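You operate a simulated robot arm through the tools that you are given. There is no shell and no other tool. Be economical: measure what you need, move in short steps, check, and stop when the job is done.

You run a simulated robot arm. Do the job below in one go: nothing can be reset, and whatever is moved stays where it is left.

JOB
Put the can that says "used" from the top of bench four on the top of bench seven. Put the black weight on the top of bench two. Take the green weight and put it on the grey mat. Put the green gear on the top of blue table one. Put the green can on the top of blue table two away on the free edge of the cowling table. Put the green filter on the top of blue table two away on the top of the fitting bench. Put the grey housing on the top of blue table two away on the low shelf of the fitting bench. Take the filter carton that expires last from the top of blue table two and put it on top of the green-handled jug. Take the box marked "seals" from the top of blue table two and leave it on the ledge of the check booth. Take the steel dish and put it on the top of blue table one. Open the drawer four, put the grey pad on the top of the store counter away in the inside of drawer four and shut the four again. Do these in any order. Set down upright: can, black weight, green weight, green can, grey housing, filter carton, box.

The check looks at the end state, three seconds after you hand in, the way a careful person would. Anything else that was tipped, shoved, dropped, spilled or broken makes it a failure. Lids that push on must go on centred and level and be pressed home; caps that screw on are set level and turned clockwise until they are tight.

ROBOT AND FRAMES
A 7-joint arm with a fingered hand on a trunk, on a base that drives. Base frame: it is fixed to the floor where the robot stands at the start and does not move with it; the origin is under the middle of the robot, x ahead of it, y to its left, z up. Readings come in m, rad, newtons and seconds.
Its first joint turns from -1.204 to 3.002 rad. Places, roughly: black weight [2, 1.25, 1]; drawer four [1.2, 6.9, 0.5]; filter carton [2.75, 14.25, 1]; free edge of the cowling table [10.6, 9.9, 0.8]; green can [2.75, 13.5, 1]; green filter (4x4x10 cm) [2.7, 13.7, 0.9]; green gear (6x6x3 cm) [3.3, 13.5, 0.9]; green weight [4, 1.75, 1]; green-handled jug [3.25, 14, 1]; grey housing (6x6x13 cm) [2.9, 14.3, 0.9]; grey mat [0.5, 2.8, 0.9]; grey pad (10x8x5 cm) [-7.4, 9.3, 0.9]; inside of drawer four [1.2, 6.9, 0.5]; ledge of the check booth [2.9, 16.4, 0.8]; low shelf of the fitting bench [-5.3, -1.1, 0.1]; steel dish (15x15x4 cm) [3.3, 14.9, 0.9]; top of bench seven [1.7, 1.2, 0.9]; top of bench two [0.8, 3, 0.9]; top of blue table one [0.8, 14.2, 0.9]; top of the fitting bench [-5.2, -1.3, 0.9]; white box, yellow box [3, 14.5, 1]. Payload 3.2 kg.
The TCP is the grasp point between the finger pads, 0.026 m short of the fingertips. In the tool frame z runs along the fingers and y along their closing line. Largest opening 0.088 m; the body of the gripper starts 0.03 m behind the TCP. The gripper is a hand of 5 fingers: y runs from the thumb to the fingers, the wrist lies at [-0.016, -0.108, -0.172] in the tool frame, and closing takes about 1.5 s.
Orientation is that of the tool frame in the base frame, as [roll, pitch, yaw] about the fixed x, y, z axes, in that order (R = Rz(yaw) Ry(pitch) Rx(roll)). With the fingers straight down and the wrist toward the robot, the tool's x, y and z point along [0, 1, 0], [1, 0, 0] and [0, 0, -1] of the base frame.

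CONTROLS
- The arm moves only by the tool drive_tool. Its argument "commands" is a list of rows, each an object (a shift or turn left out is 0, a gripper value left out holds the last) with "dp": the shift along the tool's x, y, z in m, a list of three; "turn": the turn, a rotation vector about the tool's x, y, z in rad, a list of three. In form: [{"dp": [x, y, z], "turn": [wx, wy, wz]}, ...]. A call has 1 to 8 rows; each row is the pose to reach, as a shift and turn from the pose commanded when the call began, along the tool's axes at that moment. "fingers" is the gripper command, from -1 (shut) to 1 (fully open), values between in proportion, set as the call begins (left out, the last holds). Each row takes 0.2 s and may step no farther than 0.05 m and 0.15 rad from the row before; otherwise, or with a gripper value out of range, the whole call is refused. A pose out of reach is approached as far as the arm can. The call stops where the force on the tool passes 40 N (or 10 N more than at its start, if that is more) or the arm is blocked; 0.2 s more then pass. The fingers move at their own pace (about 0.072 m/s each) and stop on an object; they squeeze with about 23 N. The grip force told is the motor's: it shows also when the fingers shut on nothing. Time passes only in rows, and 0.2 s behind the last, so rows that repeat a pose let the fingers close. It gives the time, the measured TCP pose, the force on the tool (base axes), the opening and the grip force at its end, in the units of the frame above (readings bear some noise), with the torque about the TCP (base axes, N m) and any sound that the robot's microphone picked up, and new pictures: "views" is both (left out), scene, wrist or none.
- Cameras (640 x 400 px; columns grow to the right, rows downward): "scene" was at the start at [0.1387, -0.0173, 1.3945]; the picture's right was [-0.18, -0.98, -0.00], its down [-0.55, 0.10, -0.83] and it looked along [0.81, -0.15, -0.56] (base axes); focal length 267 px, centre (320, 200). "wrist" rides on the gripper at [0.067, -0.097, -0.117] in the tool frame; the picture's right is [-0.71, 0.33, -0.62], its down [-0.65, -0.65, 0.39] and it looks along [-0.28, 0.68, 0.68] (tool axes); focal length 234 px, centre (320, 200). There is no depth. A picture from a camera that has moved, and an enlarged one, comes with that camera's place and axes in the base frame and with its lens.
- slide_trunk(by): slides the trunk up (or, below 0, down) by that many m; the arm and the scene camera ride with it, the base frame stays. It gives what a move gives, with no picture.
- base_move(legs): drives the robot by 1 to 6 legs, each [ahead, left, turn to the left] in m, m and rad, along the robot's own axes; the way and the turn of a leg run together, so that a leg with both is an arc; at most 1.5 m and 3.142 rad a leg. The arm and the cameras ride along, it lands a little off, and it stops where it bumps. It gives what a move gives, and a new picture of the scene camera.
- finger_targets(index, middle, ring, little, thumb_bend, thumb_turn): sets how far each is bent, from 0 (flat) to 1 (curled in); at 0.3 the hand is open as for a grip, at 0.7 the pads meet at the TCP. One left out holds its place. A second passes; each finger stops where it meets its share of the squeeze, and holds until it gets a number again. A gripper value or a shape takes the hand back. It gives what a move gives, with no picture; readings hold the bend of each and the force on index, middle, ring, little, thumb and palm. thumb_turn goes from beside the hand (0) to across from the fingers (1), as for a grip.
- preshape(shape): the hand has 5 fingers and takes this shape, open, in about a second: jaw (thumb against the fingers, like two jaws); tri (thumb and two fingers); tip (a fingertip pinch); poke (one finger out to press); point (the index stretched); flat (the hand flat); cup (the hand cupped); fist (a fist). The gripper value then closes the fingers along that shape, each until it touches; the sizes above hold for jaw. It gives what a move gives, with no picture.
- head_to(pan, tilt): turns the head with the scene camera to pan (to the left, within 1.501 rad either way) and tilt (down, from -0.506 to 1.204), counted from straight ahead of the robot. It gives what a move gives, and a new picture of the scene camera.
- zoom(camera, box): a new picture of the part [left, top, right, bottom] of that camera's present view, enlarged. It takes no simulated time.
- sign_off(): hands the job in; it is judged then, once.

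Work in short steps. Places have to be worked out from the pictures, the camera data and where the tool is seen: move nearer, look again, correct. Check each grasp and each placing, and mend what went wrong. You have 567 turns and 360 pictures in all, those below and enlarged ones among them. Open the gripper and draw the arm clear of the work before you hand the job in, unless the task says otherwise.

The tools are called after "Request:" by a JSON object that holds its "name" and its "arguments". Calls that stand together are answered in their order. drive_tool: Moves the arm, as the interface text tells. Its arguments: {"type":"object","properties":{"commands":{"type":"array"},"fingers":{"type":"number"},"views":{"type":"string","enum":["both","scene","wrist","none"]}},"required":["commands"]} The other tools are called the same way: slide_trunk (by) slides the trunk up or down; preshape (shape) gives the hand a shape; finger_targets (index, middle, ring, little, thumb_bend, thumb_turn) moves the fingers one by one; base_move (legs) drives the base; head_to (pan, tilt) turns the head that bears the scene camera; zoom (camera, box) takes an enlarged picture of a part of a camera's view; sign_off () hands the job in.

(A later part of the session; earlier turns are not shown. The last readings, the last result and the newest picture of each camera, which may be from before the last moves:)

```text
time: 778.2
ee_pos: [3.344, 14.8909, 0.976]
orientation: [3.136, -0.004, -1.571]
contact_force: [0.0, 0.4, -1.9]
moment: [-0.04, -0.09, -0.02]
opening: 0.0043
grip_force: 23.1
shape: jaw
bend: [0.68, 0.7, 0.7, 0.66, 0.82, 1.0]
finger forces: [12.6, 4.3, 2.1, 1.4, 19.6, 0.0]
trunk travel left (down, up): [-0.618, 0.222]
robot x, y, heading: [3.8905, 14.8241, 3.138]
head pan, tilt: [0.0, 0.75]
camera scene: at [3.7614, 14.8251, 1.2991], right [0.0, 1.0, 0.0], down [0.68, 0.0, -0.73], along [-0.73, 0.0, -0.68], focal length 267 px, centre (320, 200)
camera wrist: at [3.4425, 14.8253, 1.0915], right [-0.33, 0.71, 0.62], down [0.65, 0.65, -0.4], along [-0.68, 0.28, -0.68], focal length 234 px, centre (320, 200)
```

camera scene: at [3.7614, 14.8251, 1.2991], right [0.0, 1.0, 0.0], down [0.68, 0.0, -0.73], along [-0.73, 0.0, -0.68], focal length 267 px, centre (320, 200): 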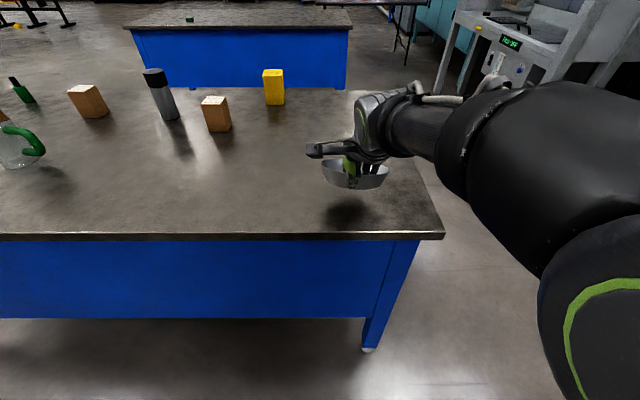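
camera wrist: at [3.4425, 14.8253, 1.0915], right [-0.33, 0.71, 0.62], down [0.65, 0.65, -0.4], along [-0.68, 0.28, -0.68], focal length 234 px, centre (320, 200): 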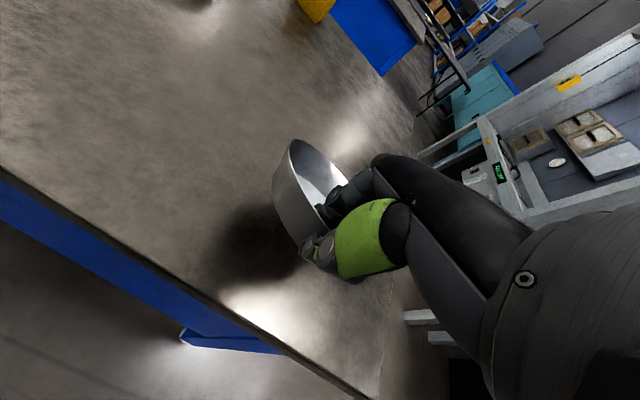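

Held (1.9 N). I raise it, back off so that the dish clears the jug, and carry it round to table one.

Request:
{"name": "drive_tool", "arguments": {"commands": [{"dp": [0, 0, -0.04]}, {"dp": [0, -0.02, -0.08]}, {"dp": [0, -0.04, -0.11]}, {"dp": [0, -0.06, -0.12]}, {"dp": [0, -0.06, -0.12]}], "views": "none"}}

Request:
{"name": "base_move", "arguments": {"legs": [[-0.2, 0, 0], [0, 1.4, 0], [0.28, 0, 0], [0, 1.15, 0], [1.0, 0, 0], [1.0, 0, 0]]}}

Request:
{"name": "base_move", "arguments": {"legs": [[0, -1.0, 0], [0, -0.9, 0]]}}

```text
time: 779.4
ee_pos: [3.4053, 14.8922, 1.0961]
orientation: [3.134, -0.005, -1.573]
contact_force: [1.1, 0.0, -1.8]
moment: [0.0, -0.08, -0.01]
opening: 0.004
grip_force: 22.9
shape: jaw
bend: [0.68, 0.7, 0.7, 0.66, 0.82, 1.0]
finger forces: [12.5, 4.0, 2.2, 1.3, 19.4, 0.0]
trunk travel left (down, up): [-0.618, 0.222]
robot x, y, heading: [3.8936, 14.8255, 3.135]
head pan, tilt: [0.0, 0.75]
```

```text
time: 804.2
ee_pos: [1.3167, 12.3446, 1.0951]
orientation: [3.137, -0.006, -1.569]
contact_force: [0.8, 0.7, -1.4]
moment: [-0.02, -0.12, -0.03]
opening: 0.004
grip_force: 23.2
shape: jaw
bend: [0.68, 0.7, 0.7, 0.66, 0.82, 1.0]
finger forces: [12.6, 4.0, 2.3, 1.4, 19.2, 0.1]
trunk travel left (down, up): [-0.618, 0.222]
robot x, y, heading: [1.8039, 12.279, -3.138]
head pan, tilt: [0.0, 0.75]
camera scene: at [1.6732, 12.2798, 1.2991], right [0.0, 1.0, 0.0], down [0.68, 0.0, -0.73], along [-0.73, 0.0, -0.68], focal length 267 px, centre (320, 200)
```

scene: 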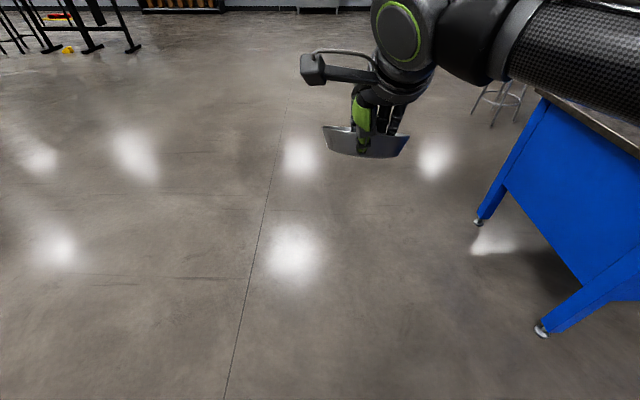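

```text
time: 813.6
ee_pos: [1.3102, 14.2346, 1.0953]
orientation: [3.136, -0.004, -1.561]
contact_force: [-0.7, -0.2, -2.0]
moment: [-0.03, -0.07, 0.02]
opening: 0.0041
grip_force: 22.7
shape: jaw
bend: [0.68, 0.7, 0.7, 0.66, 0.82, 1.0]
finger forces: [12.6, 4.0, 2.2, 1.3, 19.3, 0.0]
trunk travel left (down, up): [-0.618, 0.222]
robot x, y, heading: [1.8021, 14.174, -3.133]
head pan, tilt: [0.0, 0.75]
camera scene: at [1.6669, 14.1706, 1.2992], right [-0.01, 1.0, 0.0], down [0.68, 0.0, -0.73], along [-0.73, -0.01, -0.68], focal length 267 px, centre (320, 200)
```

scene: 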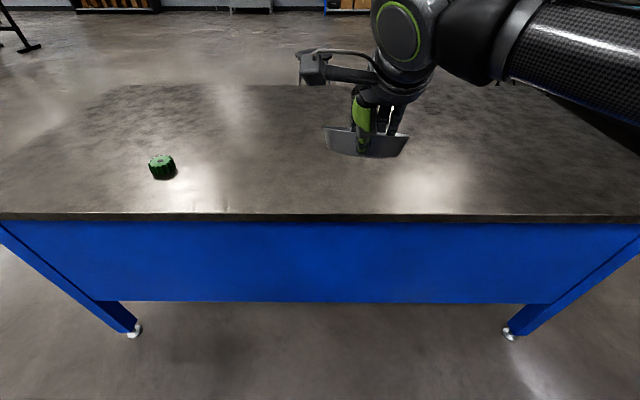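

Over table one. I move forward, extend, and lower the dish.

Request:
{"name": "base_move", "arguments": {"legs": [[0.13, 0, 0]]}}

Request:
{"name": "drive_tool", "arguments": {"commands": [{"dp": [0, 0.04, 0.02]}, {"dp": [0, 0.07, 0.05]}, {"dp": [0, 0.07, 0.09]}, {"dp": [0, 0.07, 0.13]}, {"dp": [0, 0.07, 0.16]}, {"dp": [0, 0.07, 0.178]}, {"dp": [0, 0.07, 0.178]}], "views": "both"}}

```text
time: 814.9
ee_pos: [1.1795, 14.2333, 1.0946]
orientation: [3.136, -0.005, -1.562]
contact_force: [-0.4, 0.5, -1.1]
moment: [-0.04, -0.11, 0.02]
opening: 0.0038
grip_force: 22.8
shape: jaw
bend: [0.68, 0.7, 0.7, 0.66, 0.82, 1.0]
finger forces: [12.7, 4.0, 2.1, 1.3, 19.5, 0.0]
trunk travel left (down, up): [-0.618, 0.222]
robot x, y, heading: [1.6712, 14.1735, -3.134]
head pan, tilt: [0.0, 0.75]
camera scene: at [1.5363, 14.1696, 1.2991], right [-0.01, 1.0, 0.0], down [0.68, 0.0, -0.73], along [-0.73, 0.0, -0.68], focal length 267 px, centre (320, 200)
```

scene: 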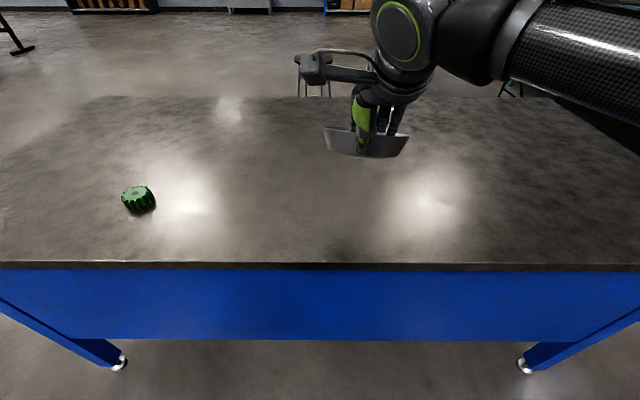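

```text
time: 816.5
ee_pos: [1.108, 14.2319, 0.9171]
orientation: [3.135, -0.006, -1.561]
contact_force: [-1.3, -0.2, 0.0]
moment: [0.04, 0.08, 0.04]
opening: 0.0036
grip_force: 23.0
shape: jaw
bend: [0.68, 0.7, 0.7, 0.7, 0.82, 1.0]
finger forces: [12.5, 3.4, 2.6, 1.7, 19.0, 0.0]
trunk travel left (down, up): [-0.618, 0.222]
robot x, y, heading: [1.6697, 14.1723, -3.138]
head pan, tilt: [0.0, 0.75]
camera scene: at [1.5374, 14.1696, 1.2992], right [-0.01, 1.0, 0.0], down [0.68, 0.0, -0.73], along [-0.73, 0.0, -0.68], focal length 267 px, centre (320, 200)
camera wrist: at [1.207, 14.1671, 1.0336], right [-0.33, 0.71, 0.62], down [0.65, 0.65, -0.4], along [-0.69, 0.27, -0.67], focal length 234 px, centre (320, 200)
```

scene: 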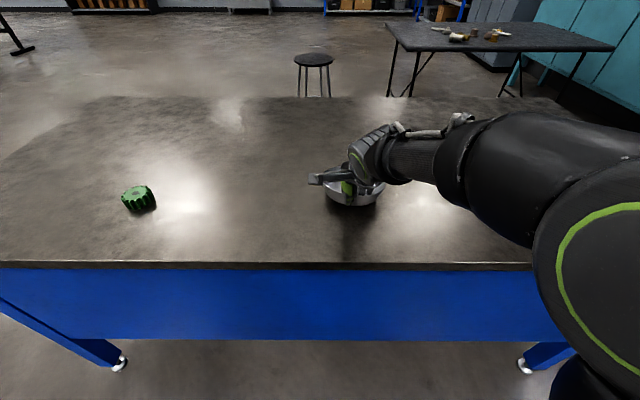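
wrist: 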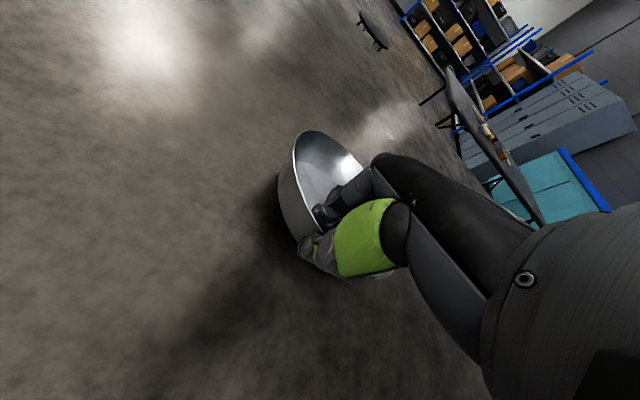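

The far edge just touched. I lower the remaining ~2 cm and release.

Request:
{"name": "drive_tool", "arguments": {"commands": [{"dp": [0, 0, 0.006]}, {"dp": [0, 0, 0.012]}, {"dp": [0, 0, 0.018]}, {"dp": [0, 0, 0.02]}], "views": "none"}}

Request:
{"name": "drive_tool", "arguments": {"commands": [{"dp": [0, 0, 0]}, {"dp": [0, 0, 0]}, {"dp": [0, 0, 0]}, {"dp": [0, 0, 0]}, {"dp": [0, 0, 0]}, {"dp": [0, 0, 0]}, {"dp": [0, 0, 0]}], "fingers": 1, "views": "wrist"}}

```text
time: 817.5
ee_pos: [1.108, 14.2318, 0.8989]
orientation: [3.132, -0.004, -1.559]
contact_force: [0.8, -1.3, 3.2]
moment: [0.22, 0.3, 0.03]
opening: 0.0035
grip_force: 22.8
shape: jaw
bend: [0.68, 0.7, 0.71, 0.7, 0.81, 1.0]
finger forces: [14.4, 3.7, 4.0, 3.1, 23.0, 0.0]
trunk travel left (down, up): [-0.618, 0.222]
robot x, y, heading: [1.6673, 14.1713, -3.137]
head pan, tilt: [0.0, 0.75]
```

```text
time: 819.1
ee_pos: [1.1088, 14.2316, 0.8977]
orientation: [3.135, -0.005, -1.562]
contact_force: [-0.4, -0.6, 0.6]
moment: [-0.03, 0.0, 0.0]
opening: 0.0876
grip_force: 0.1
shape: jaw
bend: [0.3, 0.3, 0.3, 0.3, 0.3, 0.97]
finger forces: [0.0, 0.0, 0.0, 0.0, 0.1, 0.0]
trunk travel left (down, up): [-0.618, 0.222]
robot x, y, heading: [1.666, 14.1724, -3.135]
head pan, tilt: [0.0, 0.75]
camera wrist: at [1.2069, 14.1672, 1.0137], right [-0.33, 0.71, 0.62], down [0.65, 0.65, -0.4], along [-0.69, 0.27, -0.68], focal length 234 px, centre (320, 200)
```

wrist: 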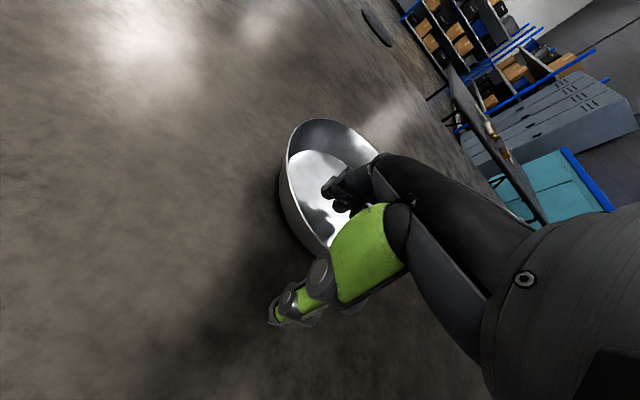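

The dish is flat and free. I rise and retract.

Request:
{"name": "drive_tool", "arguments": {"commands": [{"dp": [0, 0, -0.04]}, {"dp": [0, 0, -0.08]}, {"dp": [0, 0, -0.12]}, {"dp": [0, 0, -0.16]}, {"dp": [0, -0.03, -0.19]}, {"dp": [0, -0.06, -0.21]}], "views": "scene"}}

```text
time: 820.5
ee_pos: [1.171, 14.2338, 1.1066]
orientation: [3.135, -0.007, -1.562]
contact_force: [-0.4, 0.4, 0.5]
moment: [-0.03, 0.04, -0.01]
opening: 0.0878
grip_force: 0.1
shape: jaw
bend: [0.3, 0.3, 0.3, 0.3, 0.3, 0.97]
finger forces: [0.0, 0.0, 0.0, 0.0, 0.1, 0.1]
trunk travel left (down, up): [-0.618, 0.222]
robot x, y, heading: [1.6686, 14.1722, -3.135]
head pan, tilt: [0.0, 0.75]
camera scene: at [1.5379, 14.1696, 1.2993], right [-0.01, 1.0, 0.0], down [0.68, 0.0, -0.73], along [-0.73, 0.0, -0.68], focal length 267 px, centre (320, 200)
```

scene: 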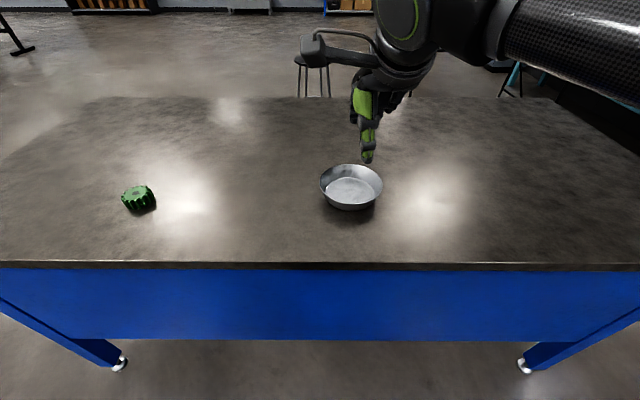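

Dish placed. Next the green oil can: I turn around in the gap to face table two.

Request:
{"name": "base_move", "arguments": {"legs": [[-0.2, 0, 0], [0, 0.55, 0], [0, 0, 1.56], [0, 0, 1.57]]}}

Request:
{"name": "head_to", "arguments": {"pan": -0.1, "tilt": 0.6}}

```text
time: 832.5
ee_pos: [2.3677, 13.558, 1.1075]
orientation: [3.135, -0.005, 1.568]
contact_force: [-0.2, 0.3, -0.2]
moment: [-0.02, 0.01, 0.01]
opening: 0.088
grip_force: 0.0
shape: jaw
bend: [0.3, 0.3, 0.3, 0.3, 0.3, 0.97]
finger forces: [0.0, 0.0, 0.0, 0.1, 0.0, 0.0]
trunk travel left (down, up): [-0.618, 0.222]
robot x, y, heading: [1.8713, 13.6278, -0.005]
head pan, tilt: [0.0, 0.75]
camera scene: at [2.0051, 13.6238, 1.2992], right [0.0, -1.0, 0.0], down [-0.68, 0.0, -0.73], along [0.73, 0.0, -0.68], focal length 267 px, centre (320, 200)
```

scene: 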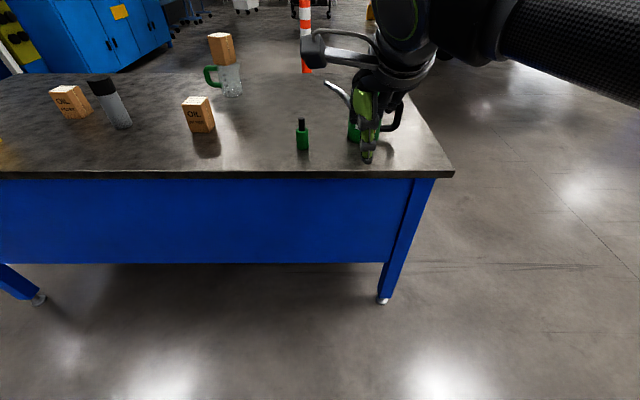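

```text
time: 833.2
ee_pos: [2.3683, 13.5581, 1.107]
orientation: [3.134, -0.007, 1.569]
contact_force: [-0.4, -0.2, -0.4]
moment: [-0.06, 0.02, -0.03]
opening: 0.088
grip_force: 0.0
shape: jaw
bend: [0.3, 0.3, 0.3, 0.3, 0.3, 0.97]
finger forces: [0.0, 0.0, 0.1, 0.0, 0.0, 0.1]
trunk travel left (down, up): [-0.618, 0.222]
robot x, y, heading: [1.8706, 13.6241, -0.004]
head pan, tilt: [-0.099, 0.6]
camera scene: at [2.0101, 13.615, 1.312], right [-0.1, -0.99, 0.0], down [-0.56, 0.06, -0.82], along [0.82, -0.09, -0.57], focal length 267 px, centre (320, 200)
```

scene: 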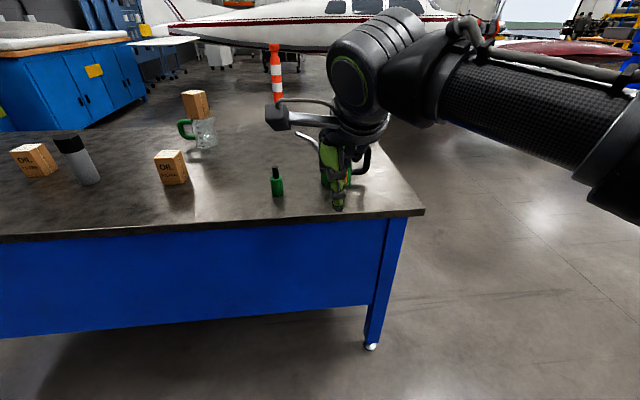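

The hand hides the can; I move it right to see.

Request:
{"name": "drive_tool", "arguments": {"commands": [{"dp": [-0.045, 0, 0]}, {"dp": [-0.09, 0, 0]}, {"dp": [-0.135, 0, -0.01]}, {"dp": [-0.18, 0, -0.02]}, {"dp": [-0.2, 0, -0.03]}], "views": "scene"}}

Request:
{"name": "zoom", "arguments": {"camera": "scene", "box": [250, 100, 400, 230]}}

```text
time: 834.4
ee_pos: [2.3683, 13.3574, 1.1366]
orientation: [3.136, -0.005, 1.569]
contact_force: [0.1, -0.3, -0.3]
moment: [-0.01, -0.02, 0.04]
opening: 0.0878
grip_force: 0.0
shape: jaw
bend: [0.3, 0.3, 0.3, 0.3, 0.3, 0.97]
finger forces: [0.0, 0.1, 0.1, 0.1, 0.1, 0.0]
trunk travel left (down, up): [-0.618, 0.222]
robot x, y, heading: [1.8681, 13.628, -0.009]
head pan, tilt: [-0.099, 0.6]
camera scene: at [2.0099, 13.615, 1.3121], right [-0.1, -0.99, 0.0], down [-0.56, 0.06, -0.83], along [0.82, -0.09, -0.56], focal length 267 px, centre (320, 200)
```

scene: 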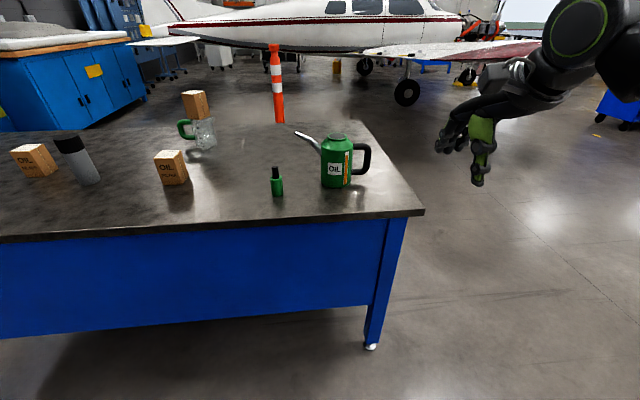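

```text
3.08 times, centred on (325, 165) of scene
camera zoom: at [2.0099, 13.615, 1.3121], right [-0.1, -0.99, 0.0], down [-0.56, 0.06, -0.83], along [0.82, -0.09, -0.56], focal length 823 px, centre (305, 308)
```

zoom: 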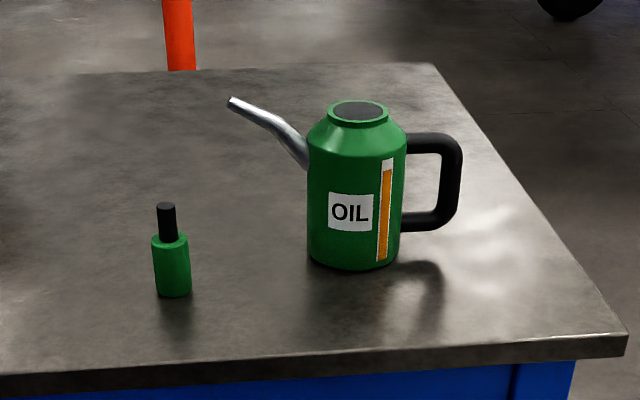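

The can is full-size and looks full, so a centred grip is better: its body is ~10 cm wide and the hand opens to 12.7 cm. Can centre (2.775, 13.478), top z 1.02. I move closer.

Request:
{"name": "base_move", "arguments": {"legs": [[0.31, -0.05, 0]]}}

Request:
{"name": "finger_targets", "arguments": {"index": 0.0, "middle": 0.0, "ring": 0.0, "little": 0.0, "thumb_bend": 0.0}}

Request:
{"name": "head_to", "arguments": {"pan": -0.1, "tilt": 0.7}}

```text
time: 836.5
ee_pos: [2.6792, 13.3056, 1.1359]
orientation: [3.136, -0.004, 1.568]
contact_force: [-0.1, -0.3, -0.8]
moment: [0.02, 0.0, 0.02]
opening: 0.0879
grip_force: 0.0
shape: jaw
bend: [0.3, 0.3, 0.3, 0.3, 0.3, 0.97]
finger forces: [0.0, 0.1, 0.1, 0.1, 0.1, 0.0]
trunk travel left (down, up): [-0.618, 0.222]
robot x, y, heading: [2.1828, 13.5737, -0.008]
head pan, tilt: [-0.099, 0.6]
camera scene: at [2.3219, 13.5626, 1.312], right [-0.11, -0.99, 0.0], down [-0.56, 0.06, -0.82], along [0.82, -0.09, -0.57], focal length 267 px, centre (320, 200)
```

scene: 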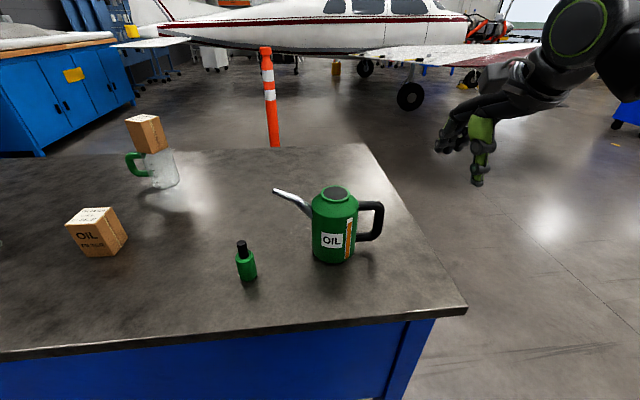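

```text
time: 837.5
ee_pos: [2.6791, 13.3045, 1.1364]
orientation: [3.136, -0.005, 1.566]
contact_force: [0.2, -0.5, -0.3]
moment: [0.02, 0.02, -0.04]
opening: 0.1266
grip_force: 0.0
shape: fingers
bend: [0.0, 0.0, 0.0, 0.0, 0.01, 0.97]
finger forces: [0.0, 0.1, 0.1, 0.0, 0.0, 0.1]
trunk travel left (down, up): [-0.618, 0.222]
robot x, y, heading: [2.1826, 13.5769, -0.007]
head pan, tilt: [-0.099, 0.6]
```

```text
time: 838.2
ee_pos: [2.6781, 13.3049, 1.1374]
orientation: [3.134, -0.005, 1.567]
contact_force: [0.3, 0.0, 0.0]
moment: [-0.01, 0.01, 0.0]
opening: 0.1263
grip_force: 0.1
shape: fingers
bend: [0.0, 0.0, 0.0, 0.0, 0.01, 0.97]
finger forces: [0.0, 0.1, 0.0, 0.0, 0.0, 0.0]
trunk travel left (down, up): [-0.618, 0.222]
robot x, y, heading: [2.1828, 13.5725, -0.007]
head pan, tilt: [-0.099, 0.7]
camera scene: at [2.318, 13.563, 1.3035], right [-0.11, -0.99, 0.0], down [-0.64, 0.07, -0.77], along [0.76, -0.08, -0.64], focal length 267 px, centre (320, 200)
```

scene: 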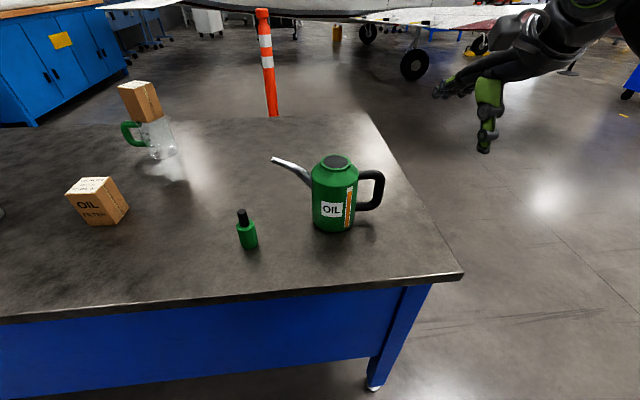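

Can centre refined to (2.767, 13.482). I move the flat-open hand above it.

Request:
{"name": "drive_tool", "arguments": {"commands": [{"dp": [0.04, 0.02, -0.01]}, {"dp": [0.08, 0.04, -0.01]}, {"dp": [0.12, 0.06, -0.01]}, {"dp": [0.155, 0.08, -0.01]}, {"dp": [0.177, 0.089, 0]}, {"dp": [0.177, 0.089, 0.03]}, {"dp": [0.177, 0.089, 0.06]}, {"dp": [0.177, 0.089, 0.06]}], "views": "both"}}

Request:
{"name": "zoom", "arguments": {"camera": "scene", "box": [270, 120, 400, 250]}}

```text
time: 840.0
ee_pos: [2.7675, 13.4826, 1.0782]
orientation: [3.136, -0.006, 1.567]
contact_force: [0.5, -0.1, 0.3]
moment: [0.01, -0.01, -0.02]
opening: 0.1264
grip_force: 0.1
shape: fingers
bend: [0.0, 0.0, 0.0, 0.0, 0.01, 0.97]
finger forces: [0.1, 0.0, 0.0, 0.0, 0.1, 0.0]
trunk travel left (down, up): [-0.618, 0.222]
robot x, y, heading: [2.1807, 13.5751, -0.003]
head pan, tilt: [-0.099, 0.7]
camera scene: at [2.3178, 13.563, 1.3035], right [-0.11, -0.99, 0.0], down [-0.64, 0.07, -0.77], along [0.76, -0.08, -0.64], focal length 267 px, centre (320, 200)
camera wrist: at [2.6698, 13.5484, 1.1937], right [0.32, -0.71, 0.62], down [-0.65, -0.64, -0.4], along [0.68, -0.28, -0.67], focal length 234 px, centre (320, 200)
```

scene: 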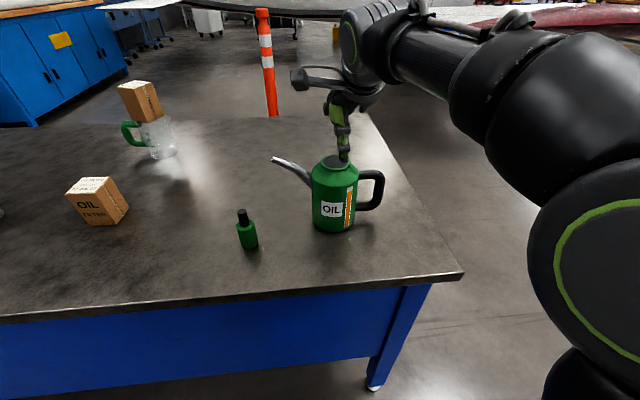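
wrist: 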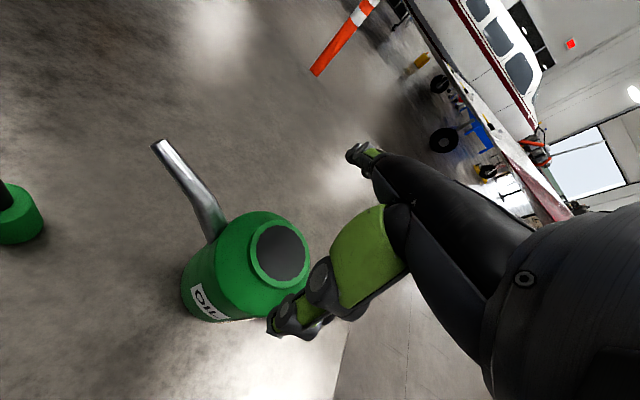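

```text
3.08 times, centred on (335, 185) of scene
camera zoom: at [2.3178, 13.563, 1.3035], right [-0.11, -0.99, 0.0], down [-0.64, 0.07, -0.77], along [0.76, -0.08, -0.64], focal length 823 px, centre (274, 246)
```

zoom: 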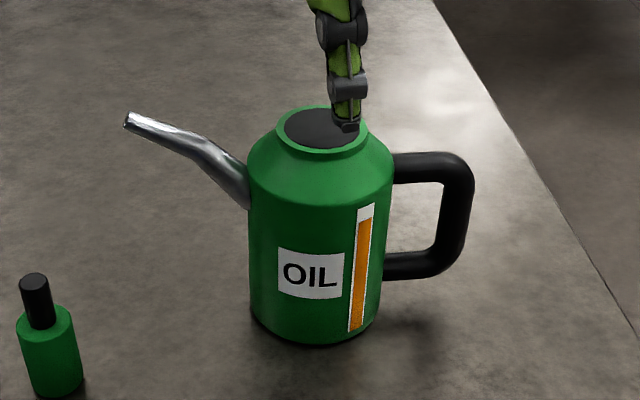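

Wrist and scene agree on the lid at (2.768, 13.485). I lower with the flat-open hand around the shoulder.

Request:
{"name": "drive_tool", "arguments": {"commands": [{"dp": [0.003, 0, 0.02]}, {"dp": [0.003, 0, 0.04]}, {"dp": [0.003, 0, 0.055]}, {"dp": [0.003, 0, 0.07]}, {"dp": [0.003, 0, 0.078]}], "views": "wrist"}}

Request:
{"name": "zoom", "arguments": {"camera": "scene", "box": [270, 120, 400, 250]}}

```text
time: 841.2
ee_pos: [2.7694, 13.4862, 1.0006]
orientation: [3.133, -0.004, 1.567]
contact_force: [-1.7, -0.3, 2.3]
moment: [-0.05, 0.08, 0.01]
opening: 0.1273
grip_force: 1.5
shape: fingers
bend: [0.0, 0.0, 0.0, 0.0, 0.0, 0.97]
finger forces: [0.0, 0.0, 0.1, 0.1, 2.8, 0.1]
trunk travel left (down, up): [-0.618, 0.222]
robot x, y, heading: [2.1822, 13.5713, -0.011]
head pan, tilt: [-0.099, 0.7]
camera wrist: at [2.6701, 13.5525, 1.1163], right [0.32, -0.71, 0.62], down [-0.65, -0.64, -0.4], along [0.68, -0.28, -0.67], focal length 234 px, centre (320, 200)
```

wrist: 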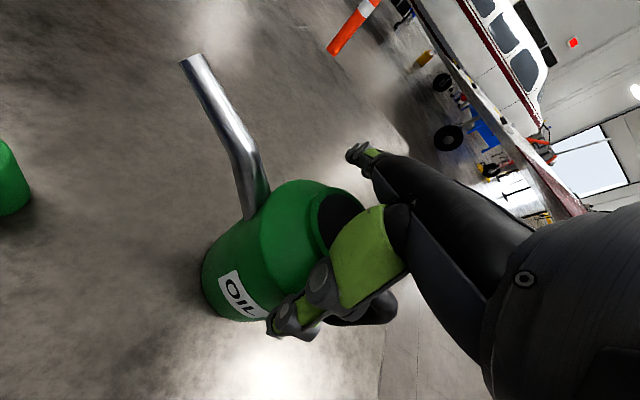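

```text
3.08 times, centred on (335, 185) of scene
camera zoom: at [2.3169, 13.5632, 1.3036], right [-0.11, -0.99, 0.0], down [-0.64, 0.07, -0.77], along [0.76, -0.08, -0.64], focal length 823 px, centre (274, 246)
```

zoom: 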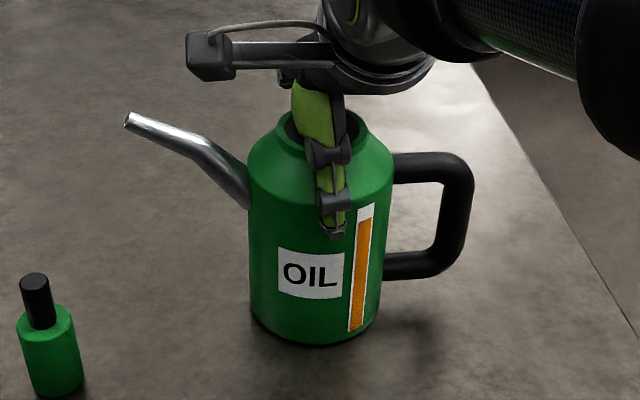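

Fingers straddle the body; the thumb just touches. I shift 4 mm toward me, go 8 mm lower, and close.

Request:
{"name": "drive_tool", "arguments": {"commands": [{"dp": [0, -0.004, 0]}, {"dp": [0, -0.004, 0.005]}, {"dp": [0, -0.004, 0.009]}], "views": "none"}}

Request:
{"name": "drive_tool", "arguments": {"commands": [{"dp": [0, 0, 0]}, {"dp": [0, 0, 0]}, {"dp": [0, 0, 0]}, {"dp": [0, 0, 0]}, {"dp": [0, 0, 0]}, {"dp": [0, 0, 0]}, {"dp": [0, 0, 0]}], "fingers": -1, "views": "wrist"}}

Request:
{"name": "zoom", "arguments": {"camera": "scene", "box": [270, 120, 400, 250]}}

```text
time: 842.0
ee_pos: [2.765, 13.4868, 0.992]
orientation: [3.133, -0.006, 1.567]
contact_force: [-1.7, 0.3, 2.6]
moment: [0.04, 0.07, -0.01]
opening: 0.1269
grip_force: 1.2
shape: fingers
bend: [0.0, 0.0, 0.0, 0.0, 0.0, 0.97]
finger forces: [0.0, 0.0, 0.0, 0.0, 2.4, 0.0]
trunk travel left (down, up): [-0.618, 0.222]
robot x, y, heading: [2.1842, 13.5749, -0.008]
head pan, tilt: [-0.099, 0.7]
```

```text
time: 843.6
ee_pos: [2.7655, 13.4863, 0.9952]
orientation: [3.121, -0.007, 1.569]
contact_force: [5.1, 0.5, 20.1]
moment: [0.01, -1.84, 0.11]
opening: 0.0825
grip_force: 22.9
shape: jaw
bend: [0.15, 0.22, 0.22, 0.36, 0.0, 0.92]
finger forces: [45.0, 26.0, 18.0, 0.0, 71.6, 0.0]
trunk travel left (down, up): [-0.618, 0.222]
robot x, y, heading: [2.1866, 13.5734, -0.008]
head pan, tilt: [-0.099, 0.7]
camera wrist: at [2.6655, 13.553, 1.1101], right [0.32, -0.71, 0.63], down [-0.65, -0.64, -0.41], along [0.69, -0.28, -0.67], focal length 234 px, centre (320, 200)
```

wrist: 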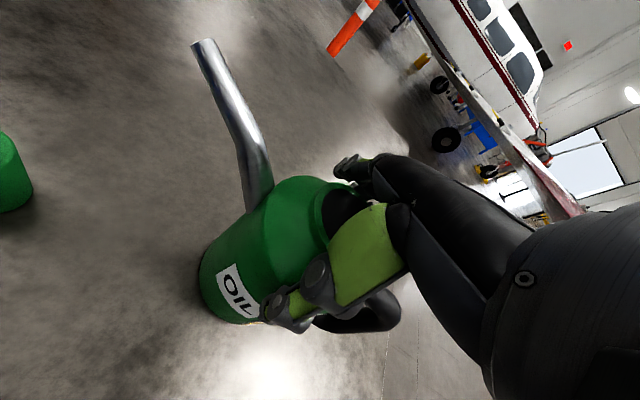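

```text
3.08 times, centred on (335, 185) of scene
camera zoom: at [2.315, 13.564, 1.3038], right [-0.11, -0.99, 0.0], down [-0.64, 0.07, -0.77], along [0.76, -0.08, -0.64], focal length 823 px, centre (274, 246)
```

zoom: 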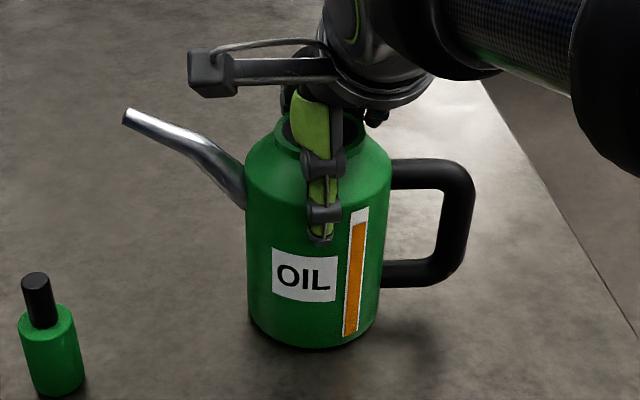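

Strong grip. I lift slowly to test.

Request:
{"name": "drive_tool", "arguments": {"commands": [{"dp": [0, 0, -0.01]}, {"dp": [0, 0, -0.02]}, {"dp": [0, 0, -0.035]}, {"dp": [0, 0, -0.05]}, {"dp": [0, 0, -0.05]}], "views": "both"}}

```text
time: 844.8
ee_pos: [2.7657, 13.4846, 1.0412]
orientation: [3.136, -0.005, 1.57]
contact_force: [-0.1, 0.5, -1.7]
moment: [-0.01, -0.01, 0.0]
opening: 0.0826
grip_force: 23.1
shape: jaw
bend: [0.16, 0.23, 0.22, 0.36, 0.0, 0.92]
finger forces: [36.3, 22.9, 15.3, 0.0, 79.8, 0.1]
trunk travel left (down, up): [-0.618, 0.222]
robot x, y, heading: [2.1805, 13.5748, -0.009]
head pan, tilt: [-0.099, 0.7]
camera scene: at [2.3185, 13.563, 1.3034], right [-0.11, -0.99, 0.0], down [-0.64, 0.07, -0.76], along [0.76, -0.08, -0.64], focal length 267 px, centre (320, 200)
camera wrist: at [2.6678, 13.5519, 1.156], right [0.33, -0.71, 0.62], down [-0.65, -0.65, -0.4], along [0.68, -0.28, -0.68], focal length 234 px, centre (320, 200)
```

scene: 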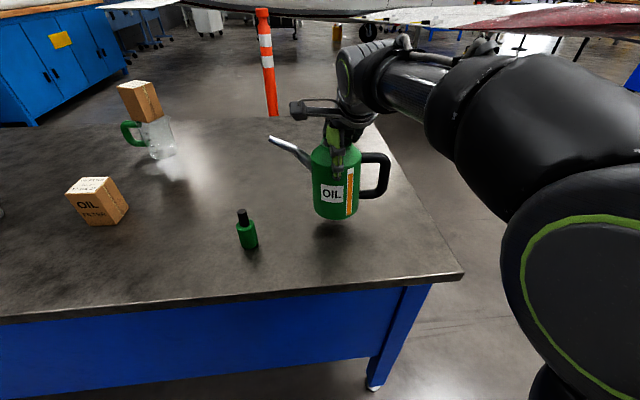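
wrist: 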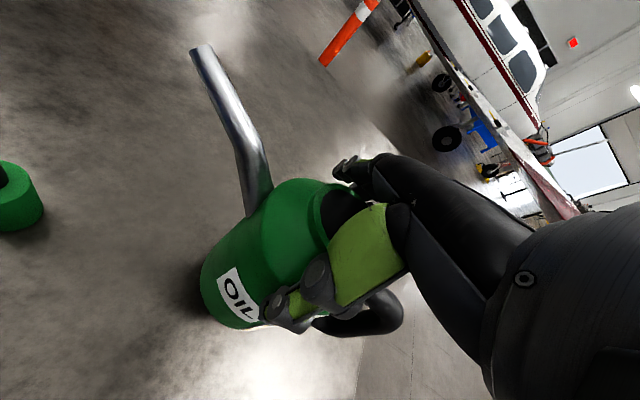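

Light and level. I raise it, retract, and drive out south to see the way east to the cowling table.

Request:
{"name": "drive_tool", "arguments": {"commands": [{"dp": [0, -0.02, -0.03]}, {"dp": [0, -0.05, -0.05]}, {"dp": [0, -0.09, -0.06]}, {"dp": [0, -0.12, -0.06]}], "views": "none"}}

Request:
{"name": "base_move", "arguments": {"legs": [[-0.35, 0, 0], [0, -1.3, 0], [0, -1.3, 0]]}}

Request:
{"name": "head_to", "arguments": {"pan": 0.0, "tilt": 0.2}}

Request:
{"name": "head_to", "arguments": {"pan": -0.8, "tilt": 0.2}}

```text
time: 845.8
ee_pos: [2.6453, 13.4848, 1.1021]
orientation: [3.134, -0.008, 1.567]
contact_force: [-0.7, -0.3, -2.8]
moment: [0.03, 0.02, 0.03]
opening: 0.0825
grip_force: 23.3
shape: jaw
bend: [0.17, 0.23, 0.22, 0.36, 0.0, 0.92]
finger forces: [35.1, 21.9, 14.4, 0.1, 77.2, 0.0]
trunk travel left (down, up): [-0.618, 0.222]
robot x, y, heading: [2.1846, 13.5786, -0.004]
head pan, tilt: [-0.099, 0.7]
```

```text
time: 860.2
ee_pos: [2.2764, 10.9121, 1.099]
orientation: [3.134, -0.006, 1.576]
contact_force: [0.4, -0.1, -1.4]
moment: [-0.02, -0.01, -0.02]
opening: 0.0829
grip_force: 23.1
shape: jaw
bend: [0.17, 0.23, 0.22, 0.36, 0.0, 0.92]
finger forces: [34.9, 21.9, 14.5, 0.0, 76.8, 0.0]
trunk travel left (down, up): [-0.618, 0.222]
robot x, y, heading: [1.8137, 10.9969, 0.006]
head pan, tilt: [-0.099, 0.7]
camera scene: at [1.9487, 10.9867, 1.3034], right [-0.1, -1.0, 0.0], down [-0.64, 0.06, -0.76], along [0.76, -0.07, -0.64], focal length 267 px, centre (320, 200)
```

scene: 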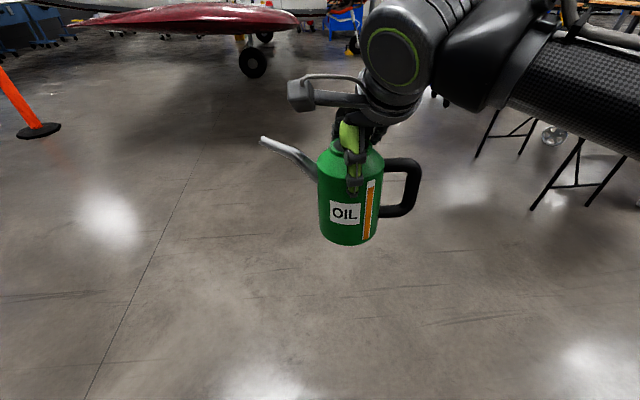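

```text
time: 861.2
ee_pos: [2.2763, 10.912, 1.1013]
orientation: [3.137, -0.005, 1.576]
contact_force: [0.4, 0.5, -2.6]
moment: [0.0, -0.01, 0.03]
opening: 0.0827
grip_force: 23.7
shape: jaw
bend: [0.17, 0.23, 0.22, 0.36, 0.0, 0.92]
finger forces: [34.9, 21.9, 14.6, 0.1, 76.7, 0.0]
trunk travel left (down, up): [-0.618, 0.222]
robot x, y, heading: [1.8124, 10.9985, 0.006]
head pan, tilt: [0.0, 0.201]
camera scene: at [1.9574, 10.9953, 1.3487], right [0.0, -1.0, 0.0], down [-0.2, 0.0, -0.98], along [0.98, 0.0, -0.2], focal length 267 px, centre (320, 200)
```

scene: 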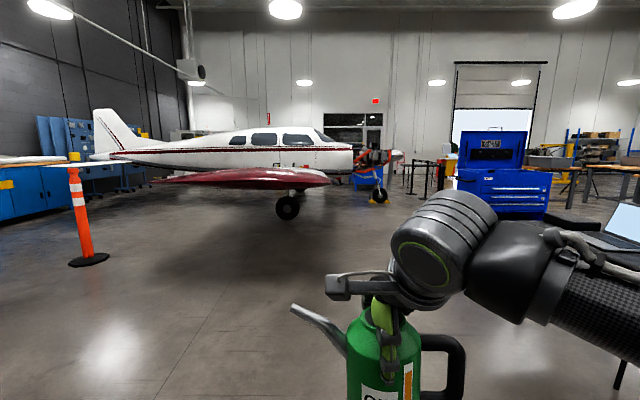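

```text
time: 862.3
ee_pos: [2.2769, 10.9103, 1.099]
orientation: [3.137, -0.005, 1.576]
contact_force: [-0.5, -0.1, -3.7]
moment: [-0.02, 0.02, -0.02]
opening: 0.083
grip_force: 23.0
shape: jaw
bend: [0.17, 0.23, 0.22, 0.36, 0.0, 0.92]
finger forces: [35.0, 21.9, 14.5, 0.0, 76.8, 0.1]
trunk travel left (down, up): [-0.618, 0.222]
robot x, y, heading: [1.8133, 10.9955, -0.002]
head pan, tilt: [-0.799, 0.201]
camera scene: at [1.9293, 10.9285, 1.3488], right [-0.72, -0.7, 0.0], down [-0.14, 0.14, -0.98], along [0.68, -0.7, -0.2], focal length 267 px, centre (320, 200)
```

scene: 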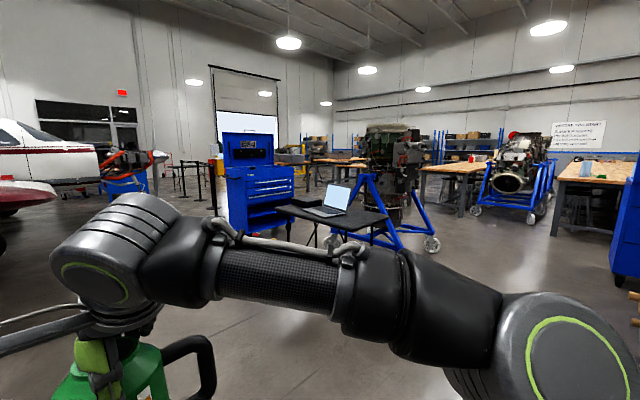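

The plane's nose points south; the cowling table lies beyond its nose. A lane at y≈10.15 between wing and the black laptop table leads east. I go to x≈6.5 and look.

Request:
{"name": "base_move", "arguments": {"legs": [[0, -0.85, 0], [1.5, 0, 0], [1.5, 0, 0], [1.3, 0, 0]]}}

Request:
{"name": "head_to", "arguments": {"pan": 0.0, "tilt": 0.25}}

```text
time: 887.0
ee_pos: [6.5679, 10.0674, 1.1]
orientation: [3.136, -0.005, 1.578]
contact_force: [0.0, 0.5, -2.3]
moment: [0.0, -0.01, 0.0]
opening: 0.0829
grip_force: 23.4
shape: jaw
bend: [0.17, 0.23, 0.22, 0.36, 0.0, 0.92]
finger forces: [34.9, 21.7, 14.4, 0.0, 76.2, 0.1]
trunk travel left (down, up): [-0.618, 0.222]
robot x, y, heading: [6.1026, 10.1492, 0.009]
head pan, tilt: [-0.799, 0.201]
camera scene: at [6.2202, 10.0824, 1.3488], right [-0.71, -0.7, 0.0], down [-0.14, 0.14, -0.98], along [0.69, -0.7, -0.2], focal length 267 px, centre (320, 200)
```

scene: 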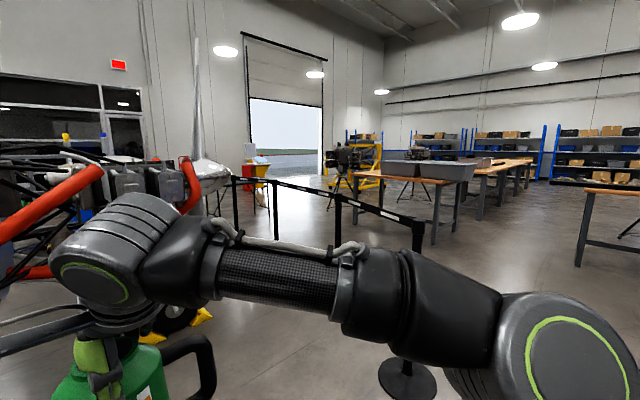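

```text
time: 888.1
ee_pos: [6.5675, 10.0667, 1.0996]
orientation: [3.137, -0.004, 1.581]
contact_force: [0.0, -0.5, -2.1]
moment: [-0.02, -0.04, 0.01]
opening: 0.0829
grip_force: 23.2
shape: jaw
bend: [0.17, 0.23, 0.22, 0.36, 0.0, 0.92]
finger forces: [34.7, 21.8, 14.4, 0.0, 76.1, 0.0]
trunk travel left (down, up): [-0.618, 0.222]
robot x, y, heading: [6.1049, 10.1483, 0.001]
head pan, tilt: [0.0, 0.25]
camera scene: at [6.248, 10.1492, 1.3443], right [0.01, -1.0, 0.0], down [-0.25, 0.0, -0.97], along [0.97, 0.01, -0.25], focal length 267 px, centre (320, 200)
```

scene: 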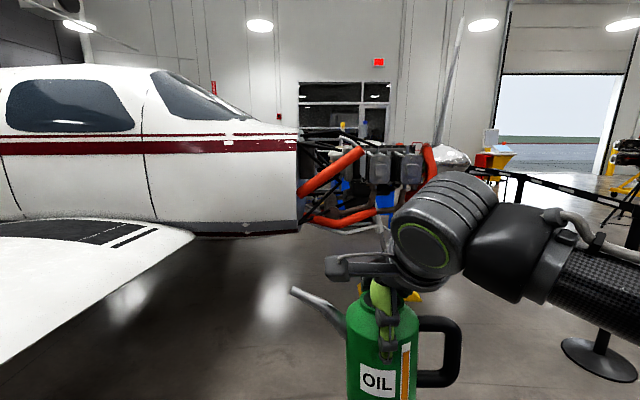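

A barrier runs along y≈8.7 south of the nose. I look south to judge the gap between it and the blue toolbox.

Request:
{"name": "head_to", "arguments": {"pan": -1.3, "tilt": 0.45}}

Request:
{"name": "head_to", "arguments": {"pan": -0.5, "tilt": 0.3}}

```text
time: 889.6
ee_pos: [6.5671, 10.0659, 1.1002]
orientation: [3.139, -0.006, 1.577]
contact_force: [-0.1, -0.3, -2.0]
moment: [0.01, 0.02, 0.03]
opening: 0.0828
grip_force: 22.7
shape: jaw
bend: [0.17, 0.23, 0.22, 0.36, 0.0, 0.92]
finger forces: [34.8, 21.7, 14.5, 0.1, 76.2, 0.0]
trunk travel left (down, up): [-0.618, 0.222]
robot x, y, heading: [6.1019, 10.1497, 0.006]
head pan, tilt: [-1.3, 0.45]
camera scene: at [6.1798, 10.0603, 1.3256], right [-0.96, -0.27, 0.0], down [-0.12, 0.42, -0.9], along [0.25, -0.87, -0.44], focal length 267 px, centre (320, 200)
```

scene: 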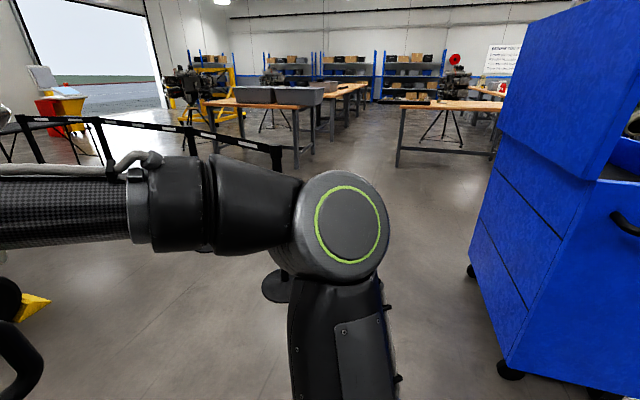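

```text
time: 890.7
ee_pos: [6.5682, 10.0669, 1.0981]
orientation: [3.137, -0.004, 1.581]
contact_force: [-0.5, 0.3, -2.6]
moment: [-0.01, 0.01, 0.0]
opening: 0.083
grip_force: 23.1
shape: jaw
bend: [0.17, 0.23, 0.22, 0.36, 0.0, 0.92]
finger forces: [34.9, 21.7, 14.5, 0.1, 76.2, 0.0]
trunk travel left (down, up): [-0.618, 0.222]
robot x, y, heading: [6.1043, 10.1506, 0.006]
head pan, tilt: [-0.499, 0.3]
camera scene: at [6.2368, 10.1045, 1.3395], right [-0.47, -0.88, 0.0], down [-0.26, 0.14, -0.96], along [0.84, -0.45, -0.3], focal length 267 px, centre (320, 200)
```

scene: 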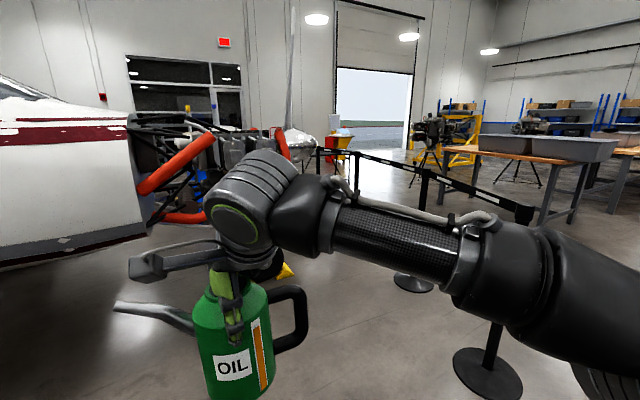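

The gap (x 5.55–6.66) is centred on my x. I slide right through it to y≈7.8, then go east along the barrier's south side.

Request:
{"name": "base_move", "arguments": {"legs": [[0, -1.2, -0.005], [0, -1.15, 0], [1.5, 0, 0], [1.3, 0, 0]]}}

Request:
{"name": "head_to", "arguments": {"pan": 0.5, "tilt": 0.3}}

```text
time: 915.4
ee_pos: [9.3797, 7.685, 1.1008]
orientation: [3.136, -0.005, 1.56]
contact_force: [-0.3, -0.6, -1.8]
moment: [0.01, 0.03, -0.01]
opening: 0.0827
grip_force: 22.7
shape: jaw
bend: [0.17, 0.23, 0.22, 0.36, 0.0, 0.92]
finger forces: [34.8, 21.7, 14.4, 0.1, 75.9, 0.0]
trunk travel left (down, up): [-0.618, 0.222]
robot x, y, heading: [8.915, 7.7775, -0.014]
head pan, tilt: [-0.499, 0.3]
camera scene: at [9.0491, 7.7293, 1.3395], right [-0.49, -0.87, 0.0], down [-0.26, 0.15, -0.96], along [0.83, -0.47, -0.3], focal length 267 px, centre (320, 200)
```

scene: 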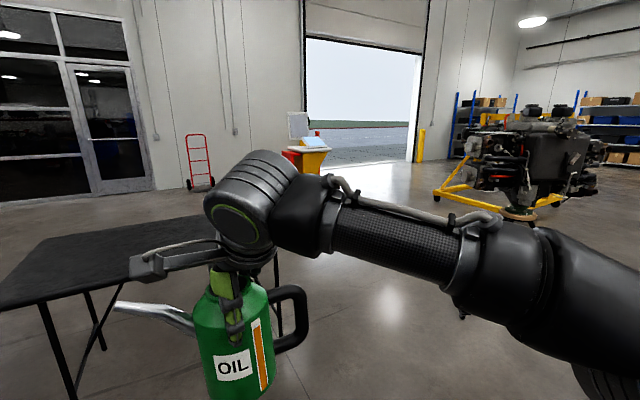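

```text
time: 916.7
ee_pos: [9.3794, 7.6856, 1.1007]
orientation: [3.138, -0.004, 1.56]
contact_force: [0.0, 0.6, -2.7]
moment: [0.05, -0.01, 0.02]
opening: 0.0831
grip_force: 23.0
shape: jaw
bend: [0.17, 0.23, 0.22, 0.36, 0.0, 0.92]
finger forces: [34.7, 21.7, 14.5, 0.0, 75.9, 0.0]
trunk travel left (down, up): [-0.618, 0.222]
robot x, y, heading: [8.9158, 7.7772, -0.013]
head pan, tilt: [0.499, 0.3]
camera scene: at [9.0502, 7.8186, 1.3395], right [0.47, -0.88, 0.0], down [-0.26, -0.14, -0.96], along [0.85, 0.45, -0.3], focal length 267 px, centre (320, 200)
```

scene: 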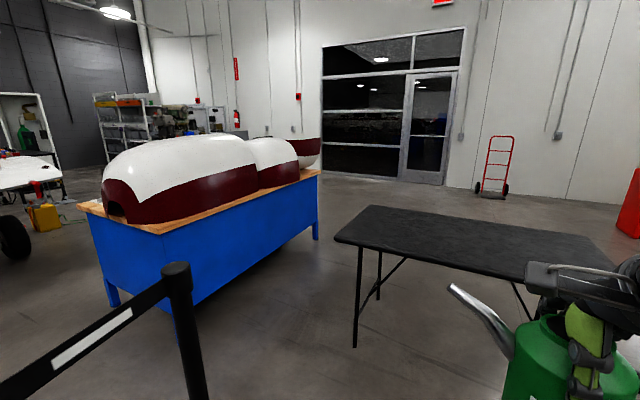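

The cowling table spans about x 9.7–11.2, y 8.95–9.9 with cowlings on its south part; the free edge should be the north side. I go around the black table to the east and look.

Request:
{"name": "base_move", "arguments": {"legs": [[0, -1.3, 0.014], [1.45, 0, 0], [1.45, 0, 0], [0, 1.3, 0], [0, 1.2, 0]]}}

Request:
{"name": "head_to", "arguments": {"pan": 1.3, "tilt": 0.35}}

```text
time: 921.9
ee_pos: [9.3782, 6.6341, 1.1003]
orientation: [3.136, -0.006, 1.505]
contact_force: [-0.5, -0.4, -1.8]
moment: [0.02, -0.02, 0.0]
opening: 0.0828
grip_force: 22.8
shape: jaw
bend: [0.17, 0.24, 0.22, 0.36, 0.0, 0.92]
finger forces: [34.4, 21.7, 14.9, 0.1, 75.7, 0.1]
trunk travel left (down, up): [-0.618, 0.222]
robot x, y, heading: [8.9218, 6.7512, -0.074]
head pan, tilt: [0.499, 0.3]
stopped in leg 1: the robot was blocked; the commanded pose is now the measured one
camera scene: at [9.058, 6.7862, 1.3395], right [0.42, -0.91, 0.0], down [-0.27, -0.12, -0.96], along [0.87, 0.4, -0.3], focal length 267 px, centre (320, 200)
```

scene: 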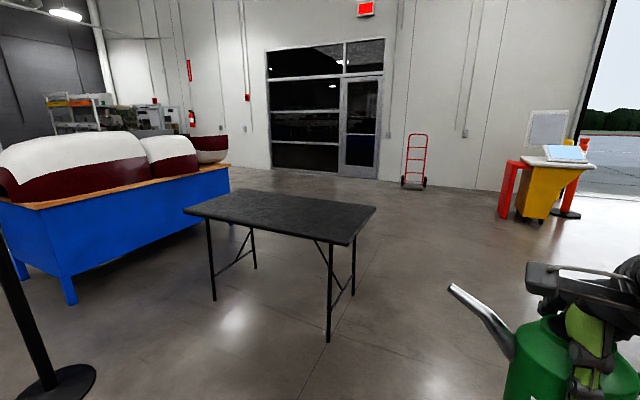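

```text
time: 923.0
ee_pos: [9.3785, 6.6338, 1.1006]
orientation: [3.137, -0.005, 1.506]
contact_force: [0.1, -0.3, -2.0]
moment: [0.04, -0.02, 0.0]
opening: 0.0828
grip_force: 23.1
shape: jaw
bend: [0.17, 0.24, 0.22, 0.36, 0.0, 0.92]
finger forces: [34.4, 21.8, 14.8, 0.1, 75.7, 0.0]
trunk travel left (down, up): [-0.618, 0.222]
robot x, y, heading: [8.9235, 6.754, -0.069]
head pan, tilt: [1.3, 0.351]
camera scene: at [9.0044, 6.8345, 1.3348], right [0.94, -0.33, 0.0], down [-0.12, -0.32, -0.94], along [0.31, 0.89, -0.34], focal length 267 px, centre (320, 200)
```

scene: 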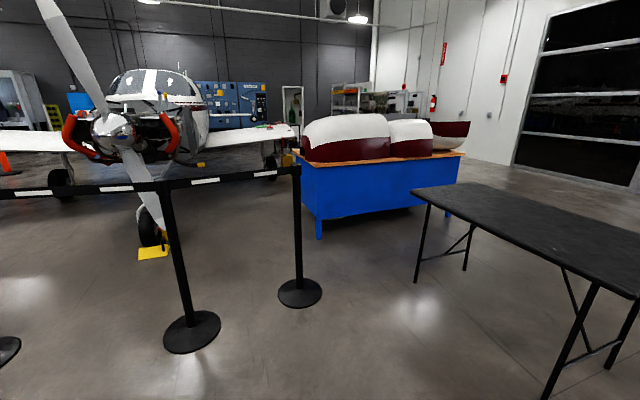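

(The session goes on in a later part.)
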